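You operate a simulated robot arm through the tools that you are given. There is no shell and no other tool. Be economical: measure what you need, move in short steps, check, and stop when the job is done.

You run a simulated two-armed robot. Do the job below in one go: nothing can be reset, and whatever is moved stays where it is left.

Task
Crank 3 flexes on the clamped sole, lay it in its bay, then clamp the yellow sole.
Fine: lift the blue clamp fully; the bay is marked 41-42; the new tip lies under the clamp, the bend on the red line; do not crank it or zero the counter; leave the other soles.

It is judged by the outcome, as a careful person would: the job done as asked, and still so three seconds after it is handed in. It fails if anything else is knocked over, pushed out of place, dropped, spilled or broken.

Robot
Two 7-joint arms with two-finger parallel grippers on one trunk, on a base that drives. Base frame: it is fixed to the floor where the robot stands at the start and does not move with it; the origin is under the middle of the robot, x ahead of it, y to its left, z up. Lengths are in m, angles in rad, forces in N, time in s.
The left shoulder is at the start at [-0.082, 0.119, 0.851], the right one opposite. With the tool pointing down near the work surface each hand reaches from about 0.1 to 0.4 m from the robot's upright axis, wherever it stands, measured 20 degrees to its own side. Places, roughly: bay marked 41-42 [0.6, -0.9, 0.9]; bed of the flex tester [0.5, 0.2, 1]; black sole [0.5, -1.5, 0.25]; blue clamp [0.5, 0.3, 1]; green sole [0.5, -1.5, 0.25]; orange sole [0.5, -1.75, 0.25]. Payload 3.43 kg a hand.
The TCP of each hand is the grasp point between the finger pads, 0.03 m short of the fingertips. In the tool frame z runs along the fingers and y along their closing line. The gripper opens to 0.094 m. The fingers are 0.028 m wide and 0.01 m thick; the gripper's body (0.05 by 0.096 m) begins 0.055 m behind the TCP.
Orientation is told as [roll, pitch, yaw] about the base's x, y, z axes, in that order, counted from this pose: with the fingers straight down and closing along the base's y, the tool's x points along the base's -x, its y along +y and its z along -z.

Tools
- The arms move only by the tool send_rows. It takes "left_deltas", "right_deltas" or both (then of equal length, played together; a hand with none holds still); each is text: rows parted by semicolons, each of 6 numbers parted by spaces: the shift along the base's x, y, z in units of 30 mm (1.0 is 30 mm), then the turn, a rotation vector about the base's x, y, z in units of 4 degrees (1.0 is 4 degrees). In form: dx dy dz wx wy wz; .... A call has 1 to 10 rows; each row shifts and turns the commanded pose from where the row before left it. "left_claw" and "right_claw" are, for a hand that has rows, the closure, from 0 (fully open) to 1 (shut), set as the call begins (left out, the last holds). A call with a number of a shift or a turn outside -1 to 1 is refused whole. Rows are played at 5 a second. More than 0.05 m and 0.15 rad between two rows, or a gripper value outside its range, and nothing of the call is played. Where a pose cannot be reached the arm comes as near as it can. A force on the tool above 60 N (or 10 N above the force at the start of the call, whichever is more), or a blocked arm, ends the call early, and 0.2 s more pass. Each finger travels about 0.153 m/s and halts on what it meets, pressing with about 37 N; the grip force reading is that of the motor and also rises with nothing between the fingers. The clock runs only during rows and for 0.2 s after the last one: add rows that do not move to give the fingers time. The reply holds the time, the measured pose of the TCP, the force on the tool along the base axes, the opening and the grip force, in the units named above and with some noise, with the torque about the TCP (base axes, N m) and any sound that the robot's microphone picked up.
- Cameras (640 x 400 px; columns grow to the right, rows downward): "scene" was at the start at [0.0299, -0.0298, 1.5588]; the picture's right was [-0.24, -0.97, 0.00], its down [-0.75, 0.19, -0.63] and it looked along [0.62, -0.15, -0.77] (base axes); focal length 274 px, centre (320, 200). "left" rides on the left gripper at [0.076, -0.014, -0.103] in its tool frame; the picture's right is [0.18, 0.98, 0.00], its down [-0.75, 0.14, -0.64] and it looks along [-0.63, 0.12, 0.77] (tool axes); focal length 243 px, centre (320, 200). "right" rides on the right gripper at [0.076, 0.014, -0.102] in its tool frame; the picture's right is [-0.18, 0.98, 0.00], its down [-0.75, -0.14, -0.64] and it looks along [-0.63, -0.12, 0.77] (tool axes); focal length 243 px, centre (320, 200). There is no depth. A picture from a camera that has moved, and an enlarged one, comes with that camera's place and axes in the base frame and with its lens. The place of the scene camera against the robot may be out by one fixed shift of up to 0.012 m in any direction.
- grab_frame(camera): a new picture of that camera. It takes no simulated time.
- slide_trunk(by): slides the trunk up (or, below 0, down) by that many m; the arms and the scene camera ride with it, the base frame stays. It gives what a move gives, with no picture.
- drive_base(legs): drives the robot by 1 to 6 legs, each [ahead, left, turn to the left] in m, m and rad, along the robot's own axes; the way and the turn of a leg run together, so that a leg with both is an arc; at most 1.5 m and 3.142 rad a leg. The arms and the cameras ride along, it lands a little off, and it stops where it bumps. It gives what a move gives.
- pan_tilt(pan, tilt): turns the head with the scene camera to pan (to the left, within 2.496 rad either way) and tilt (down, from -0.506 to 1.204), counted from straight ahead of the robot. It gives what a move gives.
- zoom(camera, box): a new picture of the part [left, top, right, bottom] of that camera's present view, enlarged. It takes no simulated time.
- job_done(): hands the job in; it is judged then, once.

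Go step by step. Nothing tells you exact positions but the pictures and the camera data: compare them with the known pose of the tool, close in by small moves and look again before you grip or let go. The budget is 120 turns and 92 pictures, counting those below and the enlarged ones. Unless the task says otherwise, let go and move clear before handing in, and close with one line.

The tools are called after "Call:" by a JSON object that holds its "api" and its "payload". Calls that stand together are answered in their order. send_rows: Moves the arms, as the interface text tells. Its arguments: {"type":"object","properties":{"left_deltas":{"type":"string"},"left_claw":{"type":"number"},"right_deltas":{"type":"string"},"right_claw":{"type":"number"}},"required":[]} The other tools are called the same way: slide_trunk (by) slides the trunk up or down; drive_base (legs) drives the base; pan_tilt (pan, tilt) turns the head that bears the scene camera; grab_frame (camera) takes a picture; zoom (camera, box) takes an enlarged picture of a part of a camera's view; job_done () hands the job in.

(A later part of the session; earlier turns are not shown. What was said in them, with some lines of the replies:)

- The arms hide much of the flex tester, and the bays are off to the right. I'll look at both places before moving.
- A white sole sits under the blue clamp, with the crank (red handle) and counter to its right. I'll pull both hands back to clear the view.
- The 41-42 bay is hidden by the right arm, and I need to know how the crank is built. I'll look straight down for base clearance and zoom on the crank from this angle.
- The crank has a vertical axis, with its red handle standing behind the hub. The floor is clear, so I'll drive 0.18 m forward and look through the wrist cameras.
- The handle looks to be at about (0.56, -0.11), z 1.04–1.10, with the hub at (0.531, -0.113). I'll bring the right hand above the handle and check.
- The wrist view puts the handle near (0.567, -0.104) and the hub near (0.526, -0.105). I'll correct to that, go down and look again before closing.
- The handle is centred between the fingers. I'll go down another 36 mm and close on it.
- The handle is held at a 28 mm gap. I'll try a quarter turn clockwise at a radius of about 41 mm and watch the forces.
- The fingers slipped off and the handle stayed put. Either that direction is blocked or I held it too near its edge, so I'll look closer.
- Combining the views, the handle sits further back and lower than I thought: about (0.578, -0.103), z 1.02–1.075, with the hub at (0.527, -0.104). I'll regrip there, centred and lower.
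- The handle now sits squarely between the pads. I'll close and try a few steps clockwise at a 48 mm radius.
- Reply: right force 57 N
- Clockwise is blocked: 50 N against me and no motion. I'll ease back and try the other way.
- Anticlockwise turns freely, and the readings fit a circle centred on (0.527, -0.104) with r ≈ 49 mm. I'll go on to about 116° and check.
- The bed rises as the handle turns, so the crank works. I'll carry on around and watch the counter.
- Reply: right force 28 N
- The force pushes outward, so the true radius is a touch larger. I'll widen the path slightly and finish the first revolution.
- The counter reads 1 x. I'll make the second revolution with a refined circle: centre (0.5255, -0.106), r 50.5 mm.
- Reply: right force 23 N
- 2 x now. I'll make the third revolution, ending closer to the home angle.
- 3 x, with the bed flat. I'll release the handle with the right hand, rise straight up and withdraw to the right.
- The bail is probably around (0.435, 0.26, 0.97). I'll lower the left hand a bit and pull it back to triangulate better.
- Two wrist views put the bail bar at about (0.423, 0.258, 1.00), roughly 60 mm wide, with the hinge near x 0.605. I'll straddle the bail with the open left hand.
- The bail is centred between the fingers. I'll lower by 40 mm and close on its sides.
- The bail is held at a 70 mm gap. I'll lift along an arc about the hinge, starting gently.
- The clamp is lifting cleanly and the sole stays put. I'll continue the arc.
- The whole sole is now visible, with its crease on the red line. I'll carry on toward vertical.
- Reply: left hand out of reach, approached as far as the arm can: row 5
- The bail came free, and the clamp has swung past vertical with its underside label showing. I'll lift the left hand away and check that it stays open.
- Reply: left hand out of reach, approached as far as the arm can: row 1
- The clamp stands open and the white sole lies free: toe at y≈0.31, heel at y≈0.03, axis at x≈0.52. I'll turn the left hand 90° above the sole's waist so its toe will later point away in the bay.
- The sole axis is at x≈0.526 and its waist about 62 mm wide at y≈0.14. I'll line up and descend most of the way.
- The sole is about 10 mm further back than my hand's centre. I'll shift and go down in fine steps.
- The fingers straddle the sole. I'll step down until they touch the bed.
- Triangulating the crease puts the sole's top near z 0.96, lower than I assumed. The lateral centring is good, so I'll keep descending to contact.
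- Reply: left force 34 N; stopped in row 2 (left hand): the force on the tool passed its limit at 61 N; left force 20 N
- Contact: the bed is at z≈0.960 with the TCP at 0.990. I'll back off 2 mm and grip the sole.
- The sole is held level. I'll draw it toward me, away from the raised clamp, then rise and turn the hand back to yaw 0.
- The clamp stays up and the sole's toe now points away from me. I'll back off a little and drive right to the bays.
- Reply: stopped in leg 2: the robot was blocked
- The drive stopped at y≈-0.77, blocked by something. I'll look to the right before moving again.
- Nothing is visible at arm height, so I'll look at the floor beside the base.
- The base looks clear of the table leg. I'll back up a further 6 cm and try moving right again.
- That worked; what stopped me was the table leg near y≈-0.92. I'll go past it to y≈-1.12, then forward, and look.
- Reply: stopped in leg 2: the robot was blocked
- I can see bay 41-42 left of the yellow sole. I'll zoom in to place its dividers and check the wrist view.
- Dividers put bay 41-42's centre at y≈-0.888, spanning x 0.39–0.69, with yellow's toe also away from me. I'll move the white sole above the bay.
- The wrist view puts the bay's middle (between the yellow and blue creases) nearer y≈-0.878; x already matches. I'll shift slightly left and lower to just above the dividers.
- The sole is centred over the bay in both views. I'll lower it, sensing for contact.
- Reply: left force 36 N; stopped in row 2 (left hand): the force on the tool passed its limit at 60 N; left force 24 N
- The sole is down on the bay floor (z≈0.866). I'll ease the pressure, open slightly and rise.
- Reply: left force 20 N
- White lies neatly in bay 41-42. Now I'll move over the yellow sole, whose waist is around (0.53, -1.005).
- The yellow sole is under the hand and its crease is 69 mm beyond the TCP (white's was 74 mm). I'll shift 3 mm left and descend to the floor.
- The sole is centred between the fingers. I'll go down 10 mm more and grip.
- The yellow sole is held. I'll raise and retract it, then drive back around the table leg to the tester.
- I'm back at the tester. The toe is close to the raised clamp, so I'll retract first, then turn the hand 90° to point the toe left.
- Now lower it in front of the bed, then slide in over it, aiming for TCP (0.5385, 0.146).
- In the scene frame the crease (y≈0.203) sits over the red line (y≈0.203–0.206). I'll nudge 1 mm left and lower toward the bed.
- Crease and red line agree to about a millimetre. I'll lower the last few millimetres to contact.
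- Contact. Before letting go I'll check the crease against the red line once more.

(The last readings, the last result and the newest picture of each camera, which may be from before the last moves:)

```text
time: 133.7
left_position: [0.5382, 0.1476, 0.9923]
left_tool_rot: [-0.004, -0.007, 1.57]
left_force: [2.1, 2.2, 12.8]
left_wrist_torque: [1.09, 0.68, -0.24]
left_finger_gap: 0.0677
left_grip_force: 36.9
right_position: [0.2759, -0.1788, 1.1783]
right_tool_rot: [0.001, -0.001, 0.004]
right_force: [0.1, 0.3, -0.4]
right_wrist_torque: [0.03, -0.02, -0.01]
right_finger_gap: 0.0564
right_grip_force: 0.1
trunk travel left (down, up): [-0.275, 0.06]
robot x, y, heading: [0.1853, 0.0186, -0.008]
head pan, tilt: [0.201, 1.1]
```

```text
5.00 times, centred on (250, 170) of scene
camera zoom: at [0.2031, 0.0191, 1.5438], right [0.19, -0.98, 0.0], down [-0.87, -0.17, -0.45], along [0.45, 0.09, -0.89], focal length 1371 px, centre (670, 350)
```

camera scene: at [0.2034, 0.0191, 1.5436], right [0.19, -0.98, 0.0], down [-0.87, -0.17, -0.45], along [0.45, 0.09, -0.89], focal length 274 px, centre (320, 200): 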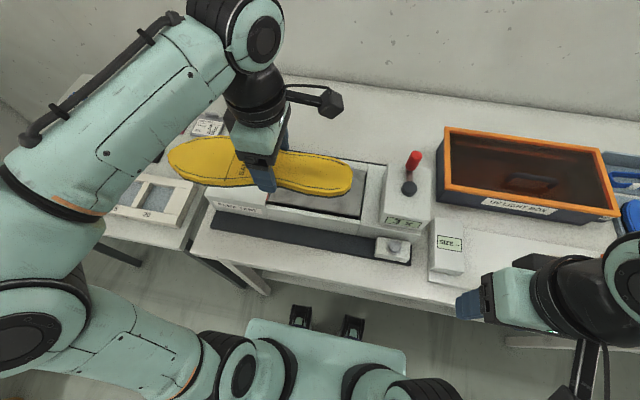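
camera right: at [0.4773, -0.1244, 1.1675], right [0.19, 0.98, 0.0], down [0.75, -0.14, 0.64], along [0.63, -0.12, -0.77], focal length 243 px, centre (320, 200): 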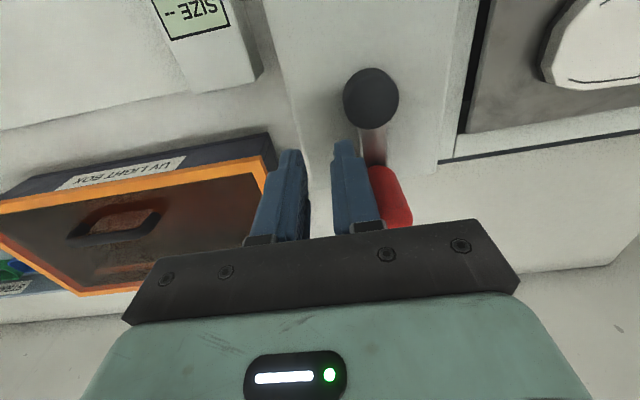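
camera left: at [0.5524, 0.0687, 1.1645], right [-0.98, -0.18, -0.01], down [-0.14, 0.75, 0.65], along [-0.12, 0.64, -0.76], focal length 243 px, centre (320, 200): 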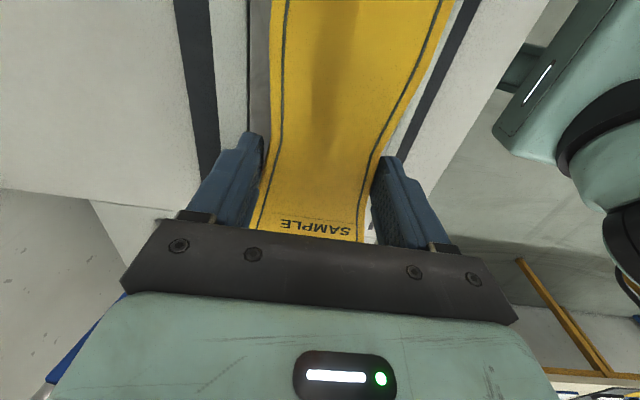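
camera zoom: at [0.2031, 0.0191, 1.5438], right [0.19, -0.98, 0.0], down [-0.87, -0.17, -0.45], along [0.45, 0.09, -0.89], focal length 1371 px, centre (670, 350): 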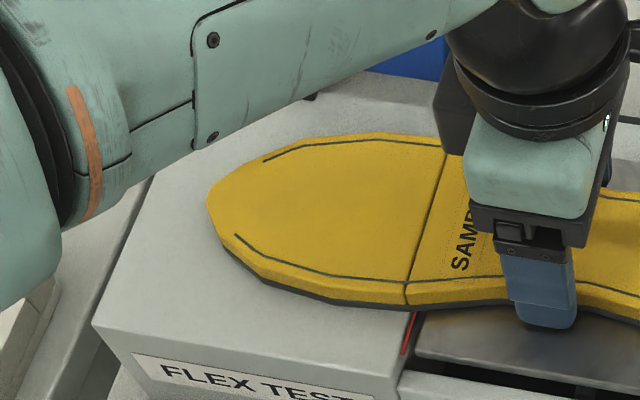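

The crease looks about 2 mm left of the red line. I'll lift a hair, shift 2 mm right, set it down, release and rise.

Call:
{"api": "send_rows", "payload": {"left_deltas": "0 0 0.1 0 0 0;0 -0.07 0 0 0 0;0 0 -0.1 0 0 0;0 0 0 0 0 0"}}

Call:
{"api": "send_rows", "payload": {"left_deltas": "0 0 0 0 0 0;0 0 0 0 0 0;0 0 0.2 0 0 0;0 0 0.8 0 0 0;0 0 1 0 0 0;-0.3 0 1 0 0 0;-0.3 0 1 0 0 0;-0.3 0 1 0 0 0;-0.3 0 1 0 0 0;0 0 0 0 0 0", "left_claw": 0.05}}

Call:
{"api": "zoom", "payload": {"camera": "scene", "box": [190, 110, 320, 220]}}

Call:
{"api": "grab_frame", "payload": {"camera": "left"}}

```text
time: 134.7
left_position: [0.5377, 0.1453, 0.9923]
left_tool_rot: [-0.007, -0.005, 1.573]
left_force: [-0.3, 1.7, 14.0]
left_wrist_torque: [0.94, 0.72, -0.04]
left_finger_gap: 0.0678
left_grip_force: 36.9
right_position: [0.2751, -0.1795, 1.1784]
right_tool_rot: [0.001, 0.0, 0.003]
right_force: [-0.7, 0.0, 0.5]
right_wrist_torque: [0.01, 0.01, 0.02]
right_finger_gap: 0.0563
right_grip_force: 0.1
trunk travel left (down, up): [-0.275, 0.06]
robot x, y, heading: [0.1857, 0.0198, -0.009]
head pan, tilt: [0.201, 1.1]
```

```text
time: 136.9
left_position: [0.5036, 0.1455, 1.1706]
left_tool_rot: [-0.003, -0.004, 1.572]
left_force: [-0.2, 0.1, 0.5]
left_wrist_torque: [-0.03, 0.02, 0.0]
left_finger_gap: 0.0892
left_grip_force: 0.1
right_position: [0.2764, -0.179, 1.1782]
right_tool_rot: [-0.001, 0.0, 0.004]
right_force: [0.4, 0.3, 0.2]
right_wrist_torque: [0.01, 0.0, -0.03]
right_finger_gap: 0.0565
right_grip_force: 0.1
trunk travel left (down, up): [-0.275, 0.06]
robot x, y, heading: [0.1867, 0.0173, -0.004]
head pan, tilt: [0.201, 1.1]
```

```text
3.64 times, centred on (255, 165) of scene
camera zoom: at [0.2037, 0.0191, 1.5436], right [0.19, -0.98, 0.0], down [-0.87, -0.17, -0.45], along [0.45, 0.09, -0.89], focal length 997 px, centre (556, 327)
```

zoom: 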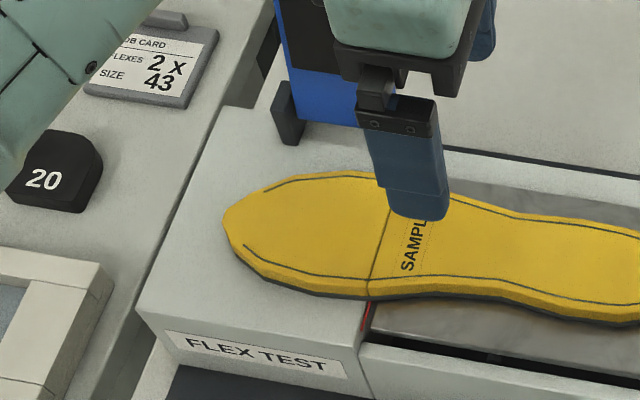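

```text
12 pictures are left
camera left: at [0.5169, 0.0681, 1.2721], right [-0.98, -0.19, -0.01], down [-0.14, 0.75, 0.65], along [-0.12, 0.64, -0.76], focal length 243 px, centre (320, 200)
```

left: 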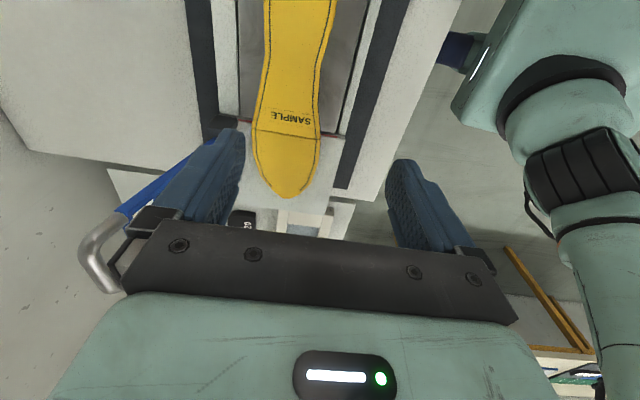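

The yellow sole's crease is on the red line, toe in the clamp area. Next is the clamp, leaning back with its bail near (0.655, 0.258, 1.16). I'll turn the hand back to yaw 0 in front of it, then tilt the fingers forward for reach.

Call:
{"api": "send_rows", "payload": {"left_deltas": "-0.5 0 0 0 0 -1;-0.5 0 0 0 0 -1;-0.5 0 0 0 0 -1;-0.5 0.1 0 0 0 -1;-0.5 0.2 0 0 0 -1;-0.3 0.2 0 0 0 -1;0 0.2 0 0 0 -1;0 0.2 0 0 0 -1;0 0.2 0 0 0 -1;0 0.2 0 0 0 -1"}}

Call:
{"api": "send_rows", "payload": {"left_deltas": "0 0.2 0 0 0 -1;0 0.2 0 0 0 -1;0 0.2 0 0 0 -1;0 0.2 0 0 0 -1;0 0.2 0 0 0 -1;0 0.2 0 0 0 -1;0 0.2 0 0 0 -1;0 0.2 0 0 0 -1;0 0.2 0 0 0 -1;0 0.2 0 0 0 -1"}}

Call:
{"api": "send_rows", "payload": {"left_deltas": "0 0.1 0 0 0 -1;0 0.1 0 0 0 -1;0 0.15 0 0 0 -0.5;0 0 0 0 -1 0;0 0 0 0 -1 0;0 0 0 0 -1 0;0 0 0 0 -1 0;0 0 0 0 -1 0;0 0 0 0 -1 0;0 0 0 0 -1 0"}}

Call:
{"api": "send_rows", "payload": {"left_deltas": "0 0 0 0 -1 0;0 0 0 0 -1 0;0 0 0 0 -1 0;0 0 0 0 -1 0;0 0 0 0 -1 0;0 0 0 0 -1 0;0 0 0 0 -1 0;0 0 0 0 -1 0;0 0 0 0 0 0"}}

Call:
{"api": "grab_frame", "payload": {"camera": "left"}}

Call:
{"api": "grab_frame", "payload": {"camera": "scene"}}

```text
time: 139.1
left_position: [0.4173, 0.1832, 1.171]
left_tool_rot: [-0.006, -0.005, 0.872]
left_force: [-0.5, -0.1, -0.4]
left_wrist_torque: [-0.02, -0.03, -0.01]
left_finger_gap: 0.0894
left_grip_force: 0.1
right_position: [0.2757, -0.1799, 1.1784]
right_tool_rot: [-0.001, 0.0, 0.003]
right_force: [-0.7, -0.4, -0.1]
right_wrist_torque: [-0.03, -0.06, -0.02]
right_finger_gap: 0.0565
right_grip_force: 0.1
trunk travel left (down, up): [-0.275, 0.06]
robot x, y, heading: [0.1895, 0.019, -0.011]
head pan, tilt: [0.201, 1.1]
```

```text
time: 141.3
left_position: [0.4168, 0.2438, 1.1727]
left_tool_rot: [-0.005, -0.003, 0.174]
left_force: [-0.8, -0.3, 0.5]
left_wrist_torque: [-0.01, -0.02, -0.01]
left_finger_gap: 0.0893
left_grip_force: 0.1
right_position: [0.2758, -0.1787, 1.1773]
right_tool_rot: [-0.001, 0.0, 0.003]
right_force: [0.0, -0.1, 0.0]
right_wrist_torque: [-0.02, -0.02, 0.02]
right_finger_gap: 0.0562
right_grip_force: 0.0
trunk travel left (down, up): [-0.275, 0.06]
robot x, y, heading: [0.1849, 0.0147, -0.012]
head pan, tilt: [0.201, 1.1]
```

```text
time: 143.5
left_position: [0.4189, 0.2552, 1.1723]
left_tool_rot: [-0.005, -0.496, 0.002]
left_force: [-0.9, -0.3, 0.4]
left_wrist_torque: [-0.02, 0.0, -0.01]
left_finger_gap: 0.089
left_grip_force: 0.0
right_position: [0.2756, -0.1785, 1.178]
right_tool_rot: [0.0, -0.001, 0.003]
right_force: [-0.3, 0.2, -0.2]
right_wrist_torque: [0.01, 0.03, -0.01]
right_finger_gap: 0.0566
right_grip_force: 0.0
trunk travel left (down, up): [-0.275, 0.06]
robot x, y, heading: [0.1898, 0.021, -0.01]
head pan, tilt: [0.201, 1.1]
```

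```text
time: 145.5
left_position: [0.4183, 0.2548, 1.1719]
left_tool_rot: [-0.004, -1.055, 0.002]
left_force: [0.8, -0.7, 0.7]
left_wrist_torque: [0.02, -0.02, 0.04]
left_finger_gap: 0.0893
left_grip_force: 0.0
right_position: [0.2755, -0.1788, 1.1773]
right_tool_rot: [-0.001, -0.001, 0.005]
right_force: [0.2, 0.6, -0.2]
right_wrist_torque: [0.0, -0.03, 0.02]
right_finger_gap: 0.0565
right_grip_force: 0.0
trunk travel left (down, up): [-0.275, 0.06]
robot x, y, heading: [0.1899, 0.0204, -0.01]
head pan, tilt: [0.201, 1.1]
```

```text
11 pictures are left
camera left: at [0.2908, 0.2403, 1.1555], right [-0.09, 0.98, -0.16], down [-0.19, 0.14, 0.97], along [0.98, 0.12, 0.17], focal length 243 px, centre (320, 200)
```

left: 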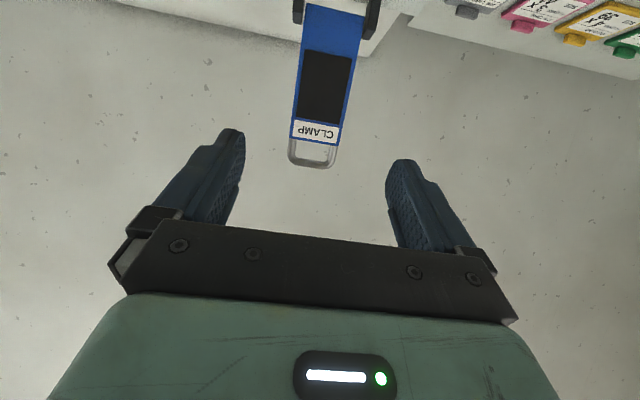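

```text
10 pictures are left
camera scene: at [0.2036, 0.0191, 1.5436], right [0.19, -0.98, 0.0], down [-0.87, -0.17, -0.45], along [0.45, 0.09, -0.89], focal length 274 px, centre (320, 200)
```

scene: 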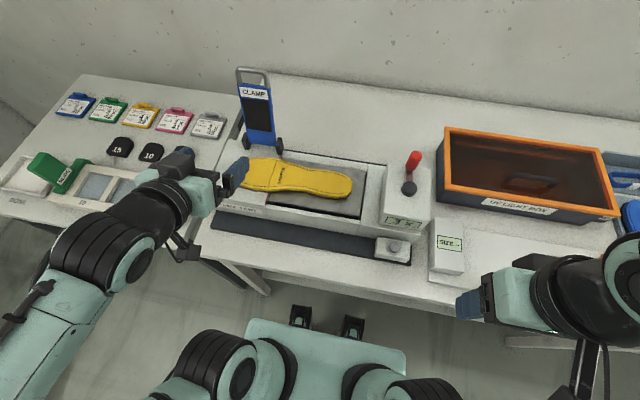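

The bail tip is at about (0.66, 0.263, 1.16) and the hinge near (0.605, 1.0). I'll approach with the fingers straddling it.

Call:
{"api": "send_rows", "payload": {"left_deltas": "0.9 0.1 0 0 0 0;0.9 0.1 0 0 0 0;0.9 0.1 -0.1 0 0 0;0.9 0 -0.1 0 0 0;0.9 0 -0.1 0 0 0;0.9 0 -0.1 0 0 0;0.8 0 -0.1 0 0 0;0 0 0 0 0 0", "left_claw": 0}}

Call:
{"api": "grab_frame", "payload": {"camera": "left"}}

```text
time: 147.3
left_position: [0.602, 0.2625, 1.1568]
left_tool_rot: [-0.007, -1.052, 0.002]
left_force: [-0.5, -0.7, -1.6]
left_wrist_torque: [0.01, 0.02, 0.01]
left_finger_gap: 0.0941
left_grip_force: 0.0
right_position: [0.2753, -0.1798, 1.1787]
right_tool_rot: [0.0, 0.001, 0.003]
right_force: [0.9, -0.5, -0.5]
right_wrist_torque: [-0.04, 0.0, 0.0]
right_finger_gap: 0.0565
right_grip_force: 0.1
trunk travel left (down, up): [-0.275, 0.06]
robot x, y, heading: [0.1895, 0.0174, -0.008]
head pan, tilt: [0.201, 1.1]
```

```text
9 pictures are left
camera left: at [0.4751, 0.2496, 1.1403], right [-0.09, 0.98, -0.16], down [-0.18, 0.14, 0.97], along [0.98, 0.12, 0.17], focal length 243 px, centre (320, 200)
```

left: 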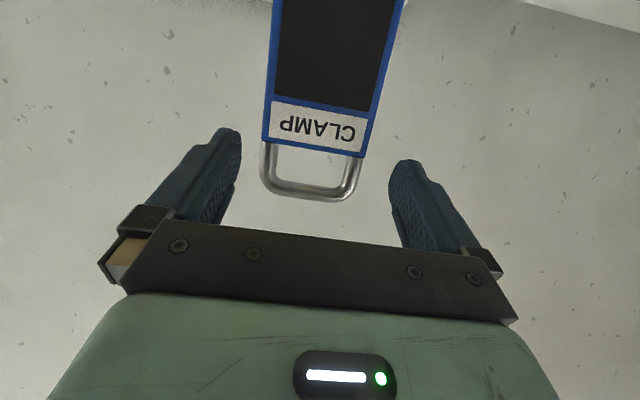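

Well aligned. I'll go in the last 50 mm and close on the bail.

Call:
{"api": "send_rows", "payload": {"left_deltas": "0.9 0 0 0 0 0;0.8 0 0 0 0 0;0 0 0 0 0 0"}}

Call:
{"api": "send_rows", "payload": {"left_deltas": "0 0 0 0 0 0;0 0 0 0 0 0;0 0 0 0 0 0", "left_claw": 0.6}}

```text
time: 148.1
left_position: [0.6535, 0.2646, 1.1562]
left_tool_rot: [-0.006, -1.053, 0.002]
left_force: [0.2, -0.4, 0.5]
left_wrist_torque: [0.0, 0.02, 0.0]
left_finger_gap: 0.094
left_grip_force: 0.1
right_position: [0.2751, -0.1792, 1.1789]
right_tool_rot: [0.001, 0.0, 0.003]
right_force: [0.0, 0.2, -0.3]
right_wrist_torque: [0.01, -0.05, 0.0]
right_finger_gap: 0.0564
right_grip_force: 0.0
trunk travel left (down, up): [-0.275, 0.06]
robot x, y, heading: [0.1839, 0.0185, -0.01]
head pan, tilt: [0.201, 1.1]
```

```text
time: 148.9
left_position: [0.6538, 0.2603, 1.1558]
left_tool_rot: [-0.006, -1.053, -0.001]
left_force: [-0.2, -15.8, -5.2]
left_wrist_torque: [-0.73, -0.26, -1.01]
left_finger_gap: 0.0751
left_grip_force: 44.6
right_position: [0.2749, -0.1818, 1.1786]
right_tool_rot: [0.001, 0.0, 0.003]
right_force: [0.5, -0.8, 0.7]
right_wrist_torque: [-0.04, 0.02, 0.0]
right_finger_gap: 0.0562
right_grip_force: 0.1
trunk travel left (down, up): [-0.275, 0.06]
robot x, y, heading: [0.1861, 0.0183, -0.008]
head pan, tilt: [0.201, 1.1]
```

The clamp is held at a 75 mm gap. I'll pull it forward along the arc while easing the hand back toward vertical.

Call:
{"api": "send_rows", "payload": {"left_deltas": "-0.552 0 0.142 0 0.5 0;-0.565 0 0.083 0 0.8 0;-0.57 0 0.023 0 0.8 0;-0.569 0 -0.035 0 0.8 0;-0.562 0 -0.095 0 0.8 0;0 0 0 0 0 0"}}

Call:
{"api": "zoom", "payload": {"camera": "scene", "box": [160, 40, 360, 220]}}

```text
time: 150.3
left_position: [0.5736, 0.2596, 1.1611]
left_tool_rot: [-0.001, -0.796, -0.004]
left_force: [12.2, -22.6, -12.0]
left_wrist_torque: [0.16, -1.6, -0.29]
left_finger_gap: 0.0716
left_grip_force: 44.9
right_position: [0.2777, -0.182, 1.1775]
right_tool_rot: [0.003, 0.002, 0.004]
right_force: [0.4, 0.2, -0.1]
right_wrist_torque: [0.01, -0.06, 0.02]
right_finger_gap: 0.0565
right_grip_force: 0.0
trunk travel left (down, up): [-0.275, 0.06]
robot x, y, heading: [0.1892, 0.0214, -0.005]
head pan, tilt: [0.201, 1.1]
```

```text
2.22 times, centred on (260, 130) of scene
camera zoom: at [0.2063, 0.0153, 1.5437], right [0.19, -0.98, 0.0], down [-0.88, -0.17, -0.45], along [0.44, 0.09, -0.89], focal length 609 px, centre (453, 356)
```

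zoom: 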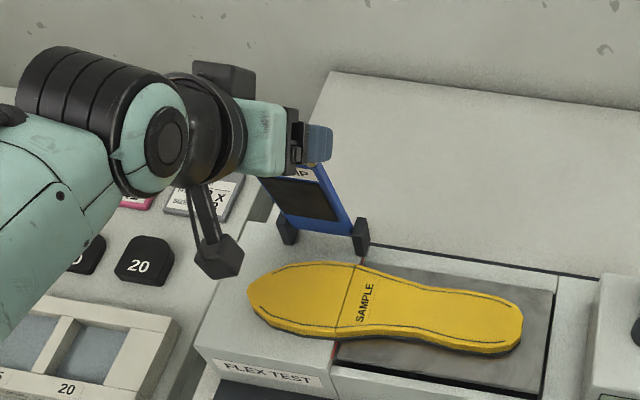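

The clamp is past vertical and following. Continuing the arc down.

Call:
{"api": "send_rows", "payload": {"left_deltas": "-0.55 -0.05 -0.153 0 0.9 0;-0.53 -0.05 -0.21 0 0.9 0;-0.505 -0.03 -0.264 0 0.9 0;-0.475 0 -0.316 0 0.9 0;-0.44 0 -0.363 0 0.9 0;0 0 0 0 0 0"}}

Call:
{"api": "zoom", "payload": {"camera": "scene", "box": [160, 40, 360, 220]}}

```text
time: 151.7
left_position: [0.4954, 0.2605, 1.1214]
left_tool_rot: [-0.004, -0.482, 0.004]
left_force: [4.4, -2.1, 6.6]
left_wrist_torque: [-0.91, -1.46, 0.19]
left_finger_gap: 0.072
left_grip_force: 44.8
right_position: [0.2762, -0.1792, 1.1775]
right_tool_rot: [0.0, 0.0, 0.003]
right_force: [0.1, 0.1, 0.3]
right_wrist_torque: [-0.02, -0.01, -0.01]
right_finger_gap: 0.0562
right_grip_force: 0.0
trunk travel left (down, up): [-0.275, 0.06]
robot x, y, heading: [0.187, 0.017, -0.011]
head pan, tilt: [0.201, 1.1]
```

```text
2.22 times, centred on (260, 130) of scene
camera zoom: at [0.2036, 0.0187, 1.5437], right [0.19, -0.98, 0.0], down [-0.87, -0.17, -0.45], along [0.45, 0.09, -0.89], focal length 609 px, centre (453, 356)
```

zoom: 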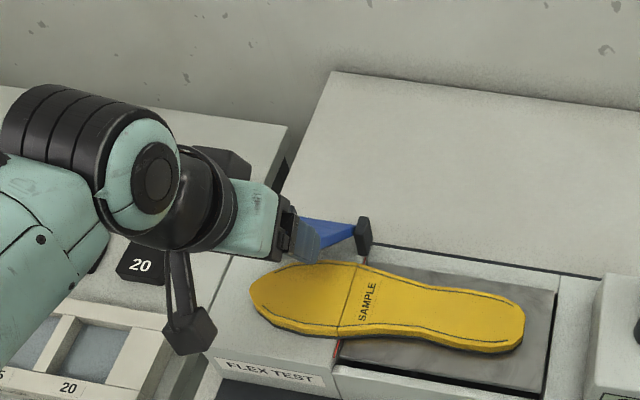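

About halfway down. I'll continue to near closed, with the hand reaching vertical.

Call:
{"api": "send_rows", "payload": {"left_deltas": "-0.399 0 -0.408 0 0.98 0;-0.354 0 -0.447 0 0.98 0;-0.306 0 -0.482 0 0.98 0;-0.254 0 -0.511 0 0.98 0;-0.198 0 -0.535 0 0.98 0;-0.142 0 -0.552 0 0.98 0;0 0 0 0 0.95 0;0 0 0 0 0 0"}}

Call:
{"api": "zoom", "payload": {"camera": "scene", "box": [160, 90, 360, 240]}}

```text
time: 153.5
left_position: [0.4506, 0.2602, 1.0326]
left_tool_rot: [-0.004, -0.009, 0.001]
left_force: [22.7, -5.1, -0.2]
left_wrist_torque: [0.11, -1.51, 0.16]
left_finger_gap: 0.0711
left_grip_force: 45.6
right_position: [0.2798, -0.1802, 1.1783]
right_tool_rot: [0.002, 0.003, 0.003]
right_force: [0.3, 0.0, -0.8]
right_wrist_torque: [-0.03, 0.0, 0.0]
right_finger_gap: 0.0564
right_grip_force: 0.2
trunk travel left (down, up): [-0.275, 0.06]
robot x, y, heading: [0.1856, 0.0189, -0.007]
head pan, tilt: [0.201, 1.1]
```

```text
2.67 times, centred on (260, 165) of scene
camera zoom: at [0.207, 0.0184, 1.5436], right [0.19, -0.98, 0.0], down [-0.88, -0.17, -0.45], along [0.44, 0.09, -0.89], focal length 731 px, centre (480, 293)
```

zoom: 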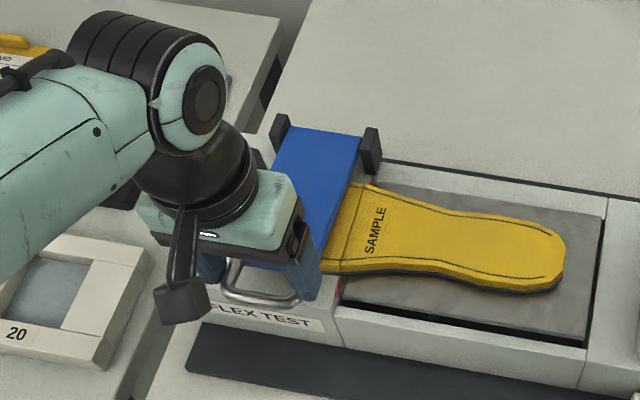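

Nearly closed. I'll lower the rest gently, then press it home.

Call:
{"api": "send_rows", "payload": {"left_deltas": "0.05 0 -0.3 0 0 0;0 0 -0.3 0 0 0;-0.02 0 -0.2 0 0 0;0 0 0 0 0 0"}}

Call:
{"api": "send_rows", "payload": {"left_deltas": "0 0 -0.1 0 0 0;0 0 -0.1 0 0 0;0 0 0 0 0 0"}}

Call:
{"api": "zoom", "payload": {"camera": "scene", "box": [160, 90, 360, 240]}}

```text
time: 154.3
left_position: [0.4484, 0.2587, 1.0183]
left_tool_rot: [-0.002, -0.023, 0.004]
left_force: [-7.1, -2.2, 25.6]
left_wrist_torque: [0.71, 0.06, 0.28]
left_finger_gap: 0.0705
left_grip_force: 45.1
right_position: [0.2734, -0.1804, 1.1776]
right_tool_rot: [0.001, -0.002, 0.006]
right_force: [0.3, -0.1, -0.4]
right_wrist_torque: [-0.03, 0.01, -0.04]
right_finger_gap: 0.0565
right_grip_force: 0.1
trunk travel left (down, up): [-0.275, 0.06]
robot x, y, heading: [0.1859, 0.0212, -0.005]
head pan, tilt: [0.201, 1.1]
stopped in row 4 (left hand): the force on the tool passed its limit at 65 N (the readings are from after the stop); the commanded pose is now the measured one
```

```text
time: 154.9
left_position: [0.4493, 0.2603, 1.0177]
left_tool_rot: [0.001, -0.033, 0.005]
left_force: [-11.7, -1.5, 28.1]
left_wrist_torque: [0.46, 0.5, 0.11]
left_finger_gap: 0.071
left_grip_force: 44.4
right_position: [0.2729, -0.1804, 1.1776]
right_tool_rot: [0.002, -0.002, 0.005]
right_force: [0.4, -0.2, -0.7]
right_wrist_torque: [-0.01, -0.04, -0.01]
right_finger_gap: 0.0564
right_grip_force: 0.1
trunk travel left (down, up): [-0.275, 0.06]
robot x, y, heading: [0.1853, 0.016, -0.011]
head pan, tilt: [0.201, 1.1]
stopped in row 2 (left hand): the force on the tool passed its limit at 65 N (the readings are from after the stop); the commanded pose is now the measured one
```

```text
2.67 times, centred on (260, 165) of scene
camera zoom: at [0.1994, 0.0177, 1.5435], right [0.19, -0.98, 0.0], down [-0.87, -0.17, -0.46], along [0.45, 0.09, -0.89], focal length 731 px, centre (480, 293)
```

zoom: 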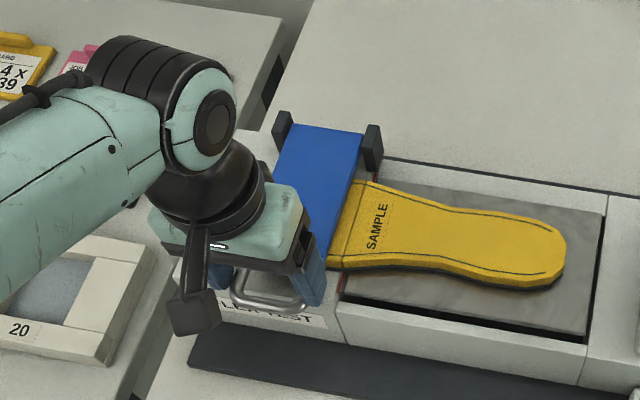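

The clamp is pressed down firmly, with a 65 N stop on the sole. I'll relax, open, rise clear and check.

Call:
{"api": "send_rows", "payload": {"left_deltas": "0 0 0 0 0 0;0 0 0 0 0 0;0 0 0.3 0 0 0;0 0 0.8 0 0 0;0 0 1 0 0 0;0 0 1 0 0 0;-0.5 0 1 0 0 0;-0.8 0 1 0 0 0;-0.8 0 0.5 0 0 0;0 0 0 0 0 0", "left_claw": 0}}

Call:
{"api": "send_rows", "payload": {"left_deltas": "-0.8 0.5 0 0 0 0;-0.8 0.5 0 0 0 0;0 0 0 0 0 0"}}

Call:
{"api": "zoom", "payload": {"camera": "scene", "box": [180, 90, 440, 250]}}

```text
time: 157.1
left_position: [0.3873, 0.2626, 1.1835]
left_tool_rot: [-0.002, -0.029, 0.002]
left_force: [0.5, -0.4, 0.0]
left_wrist_torque: [-0.04, -0.02, -0.01]
left_finger_gap: 0.0943
left_grip_force: 0.1
right_position: [0.2759, -0.1793, 1.1778]
right_tool_rot: [0.0, 0.0, 0.006]
right_force: [-1.1, -0.4, 0.4]
right_wrist_torque: [0.01, 0.0, 0.04]
right_finger_gap: 0.0565
right_grip_force: 0.0
trunk travel left (down, up): [-0.275, 0.06]
robot x, y, heading: [0.1838, 0.0195, -0.01]
head pan, tilt: [0.201, 1.1]
```

```text
time: 157.9
left_position: [0.3407, 0.2893, 1.1859]
left_tool_rot: [-0.002, -0.028, 0.002]
left_force: [0.4, -0.3, -0.3]
left_wrist_torque: [0.02, 0.0, -0.01]
left_finger_gap: 0.0938
left_grip_force: 0.0
right_position: [0.2758, -0.1782, 1.1778]
right_tool_rot: [-0.001, 0.001, 0.004]
right_force: [0.4, -0.7, 0.0]
right_wrist_torque: [-0.03, 0.0, -0.03]
right_finger_gap: 0.0566
right_grip_force: 0.1
trunk travel left (down, up): [-0.275, 0.06]
robot x, y, heading: [0.1863, 0.0174, -0.009]
head pan, tilt: [0.201, 1.1]
```

```text
2.46 times, centred on (310, 170) of scene
camera zoom: at [0.2035, 0.0191, 1.5437], right [0.19, -0.98, 0.0], down [-0.87, -0.17, -0.45], along [0.45, 0.09, -0.89], focal length 675 px, centre (345, 274)
```

zoom: 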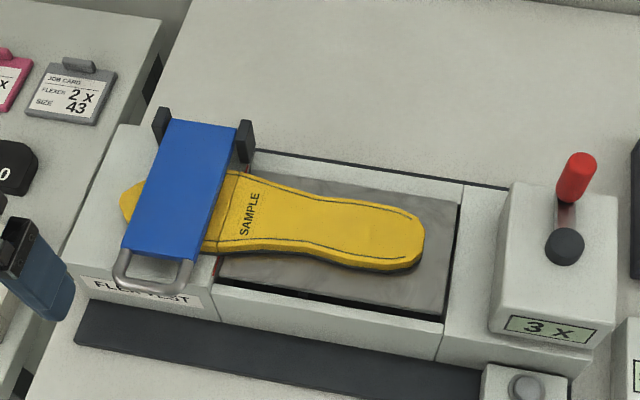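

The clamp is down over the toe and the counter reads 3 x. One last close look at the crease and clamp.

Call:
{"api": "zoom", "payload": {"camera": "scene", "box": [215, 130, 305, 215]}}

```text
4.71 times, centred on (260, 172) of scene
camera zoom: at [0.2035, 0.0191, 1.5437], right [0.19, -0.98, 0.0], down [-0.87, -0.17, -0.45], along [0.45, 0.09, -0.89], focal length 1290 px, centre (602, 329)
```

zoom: 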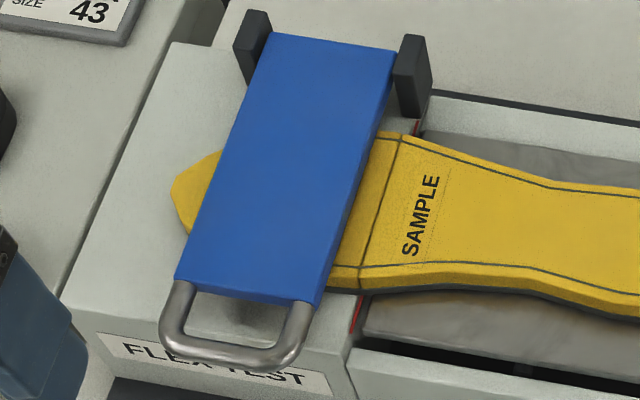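

The crease lies on the red line, the toe is under the closed clamp, the counter shows 3 x, and both hands are clear.

Call:
{"api": "job_done", "payload": {}}

```text
The job is handed in.
```

The white sole got its 3 flexes and lies in bay 41-42; the yellow sole is clamped on the tester, toe under the clamp and bend within about 2–3 mm of the red line, uncranked, with the counter still at 3 x.
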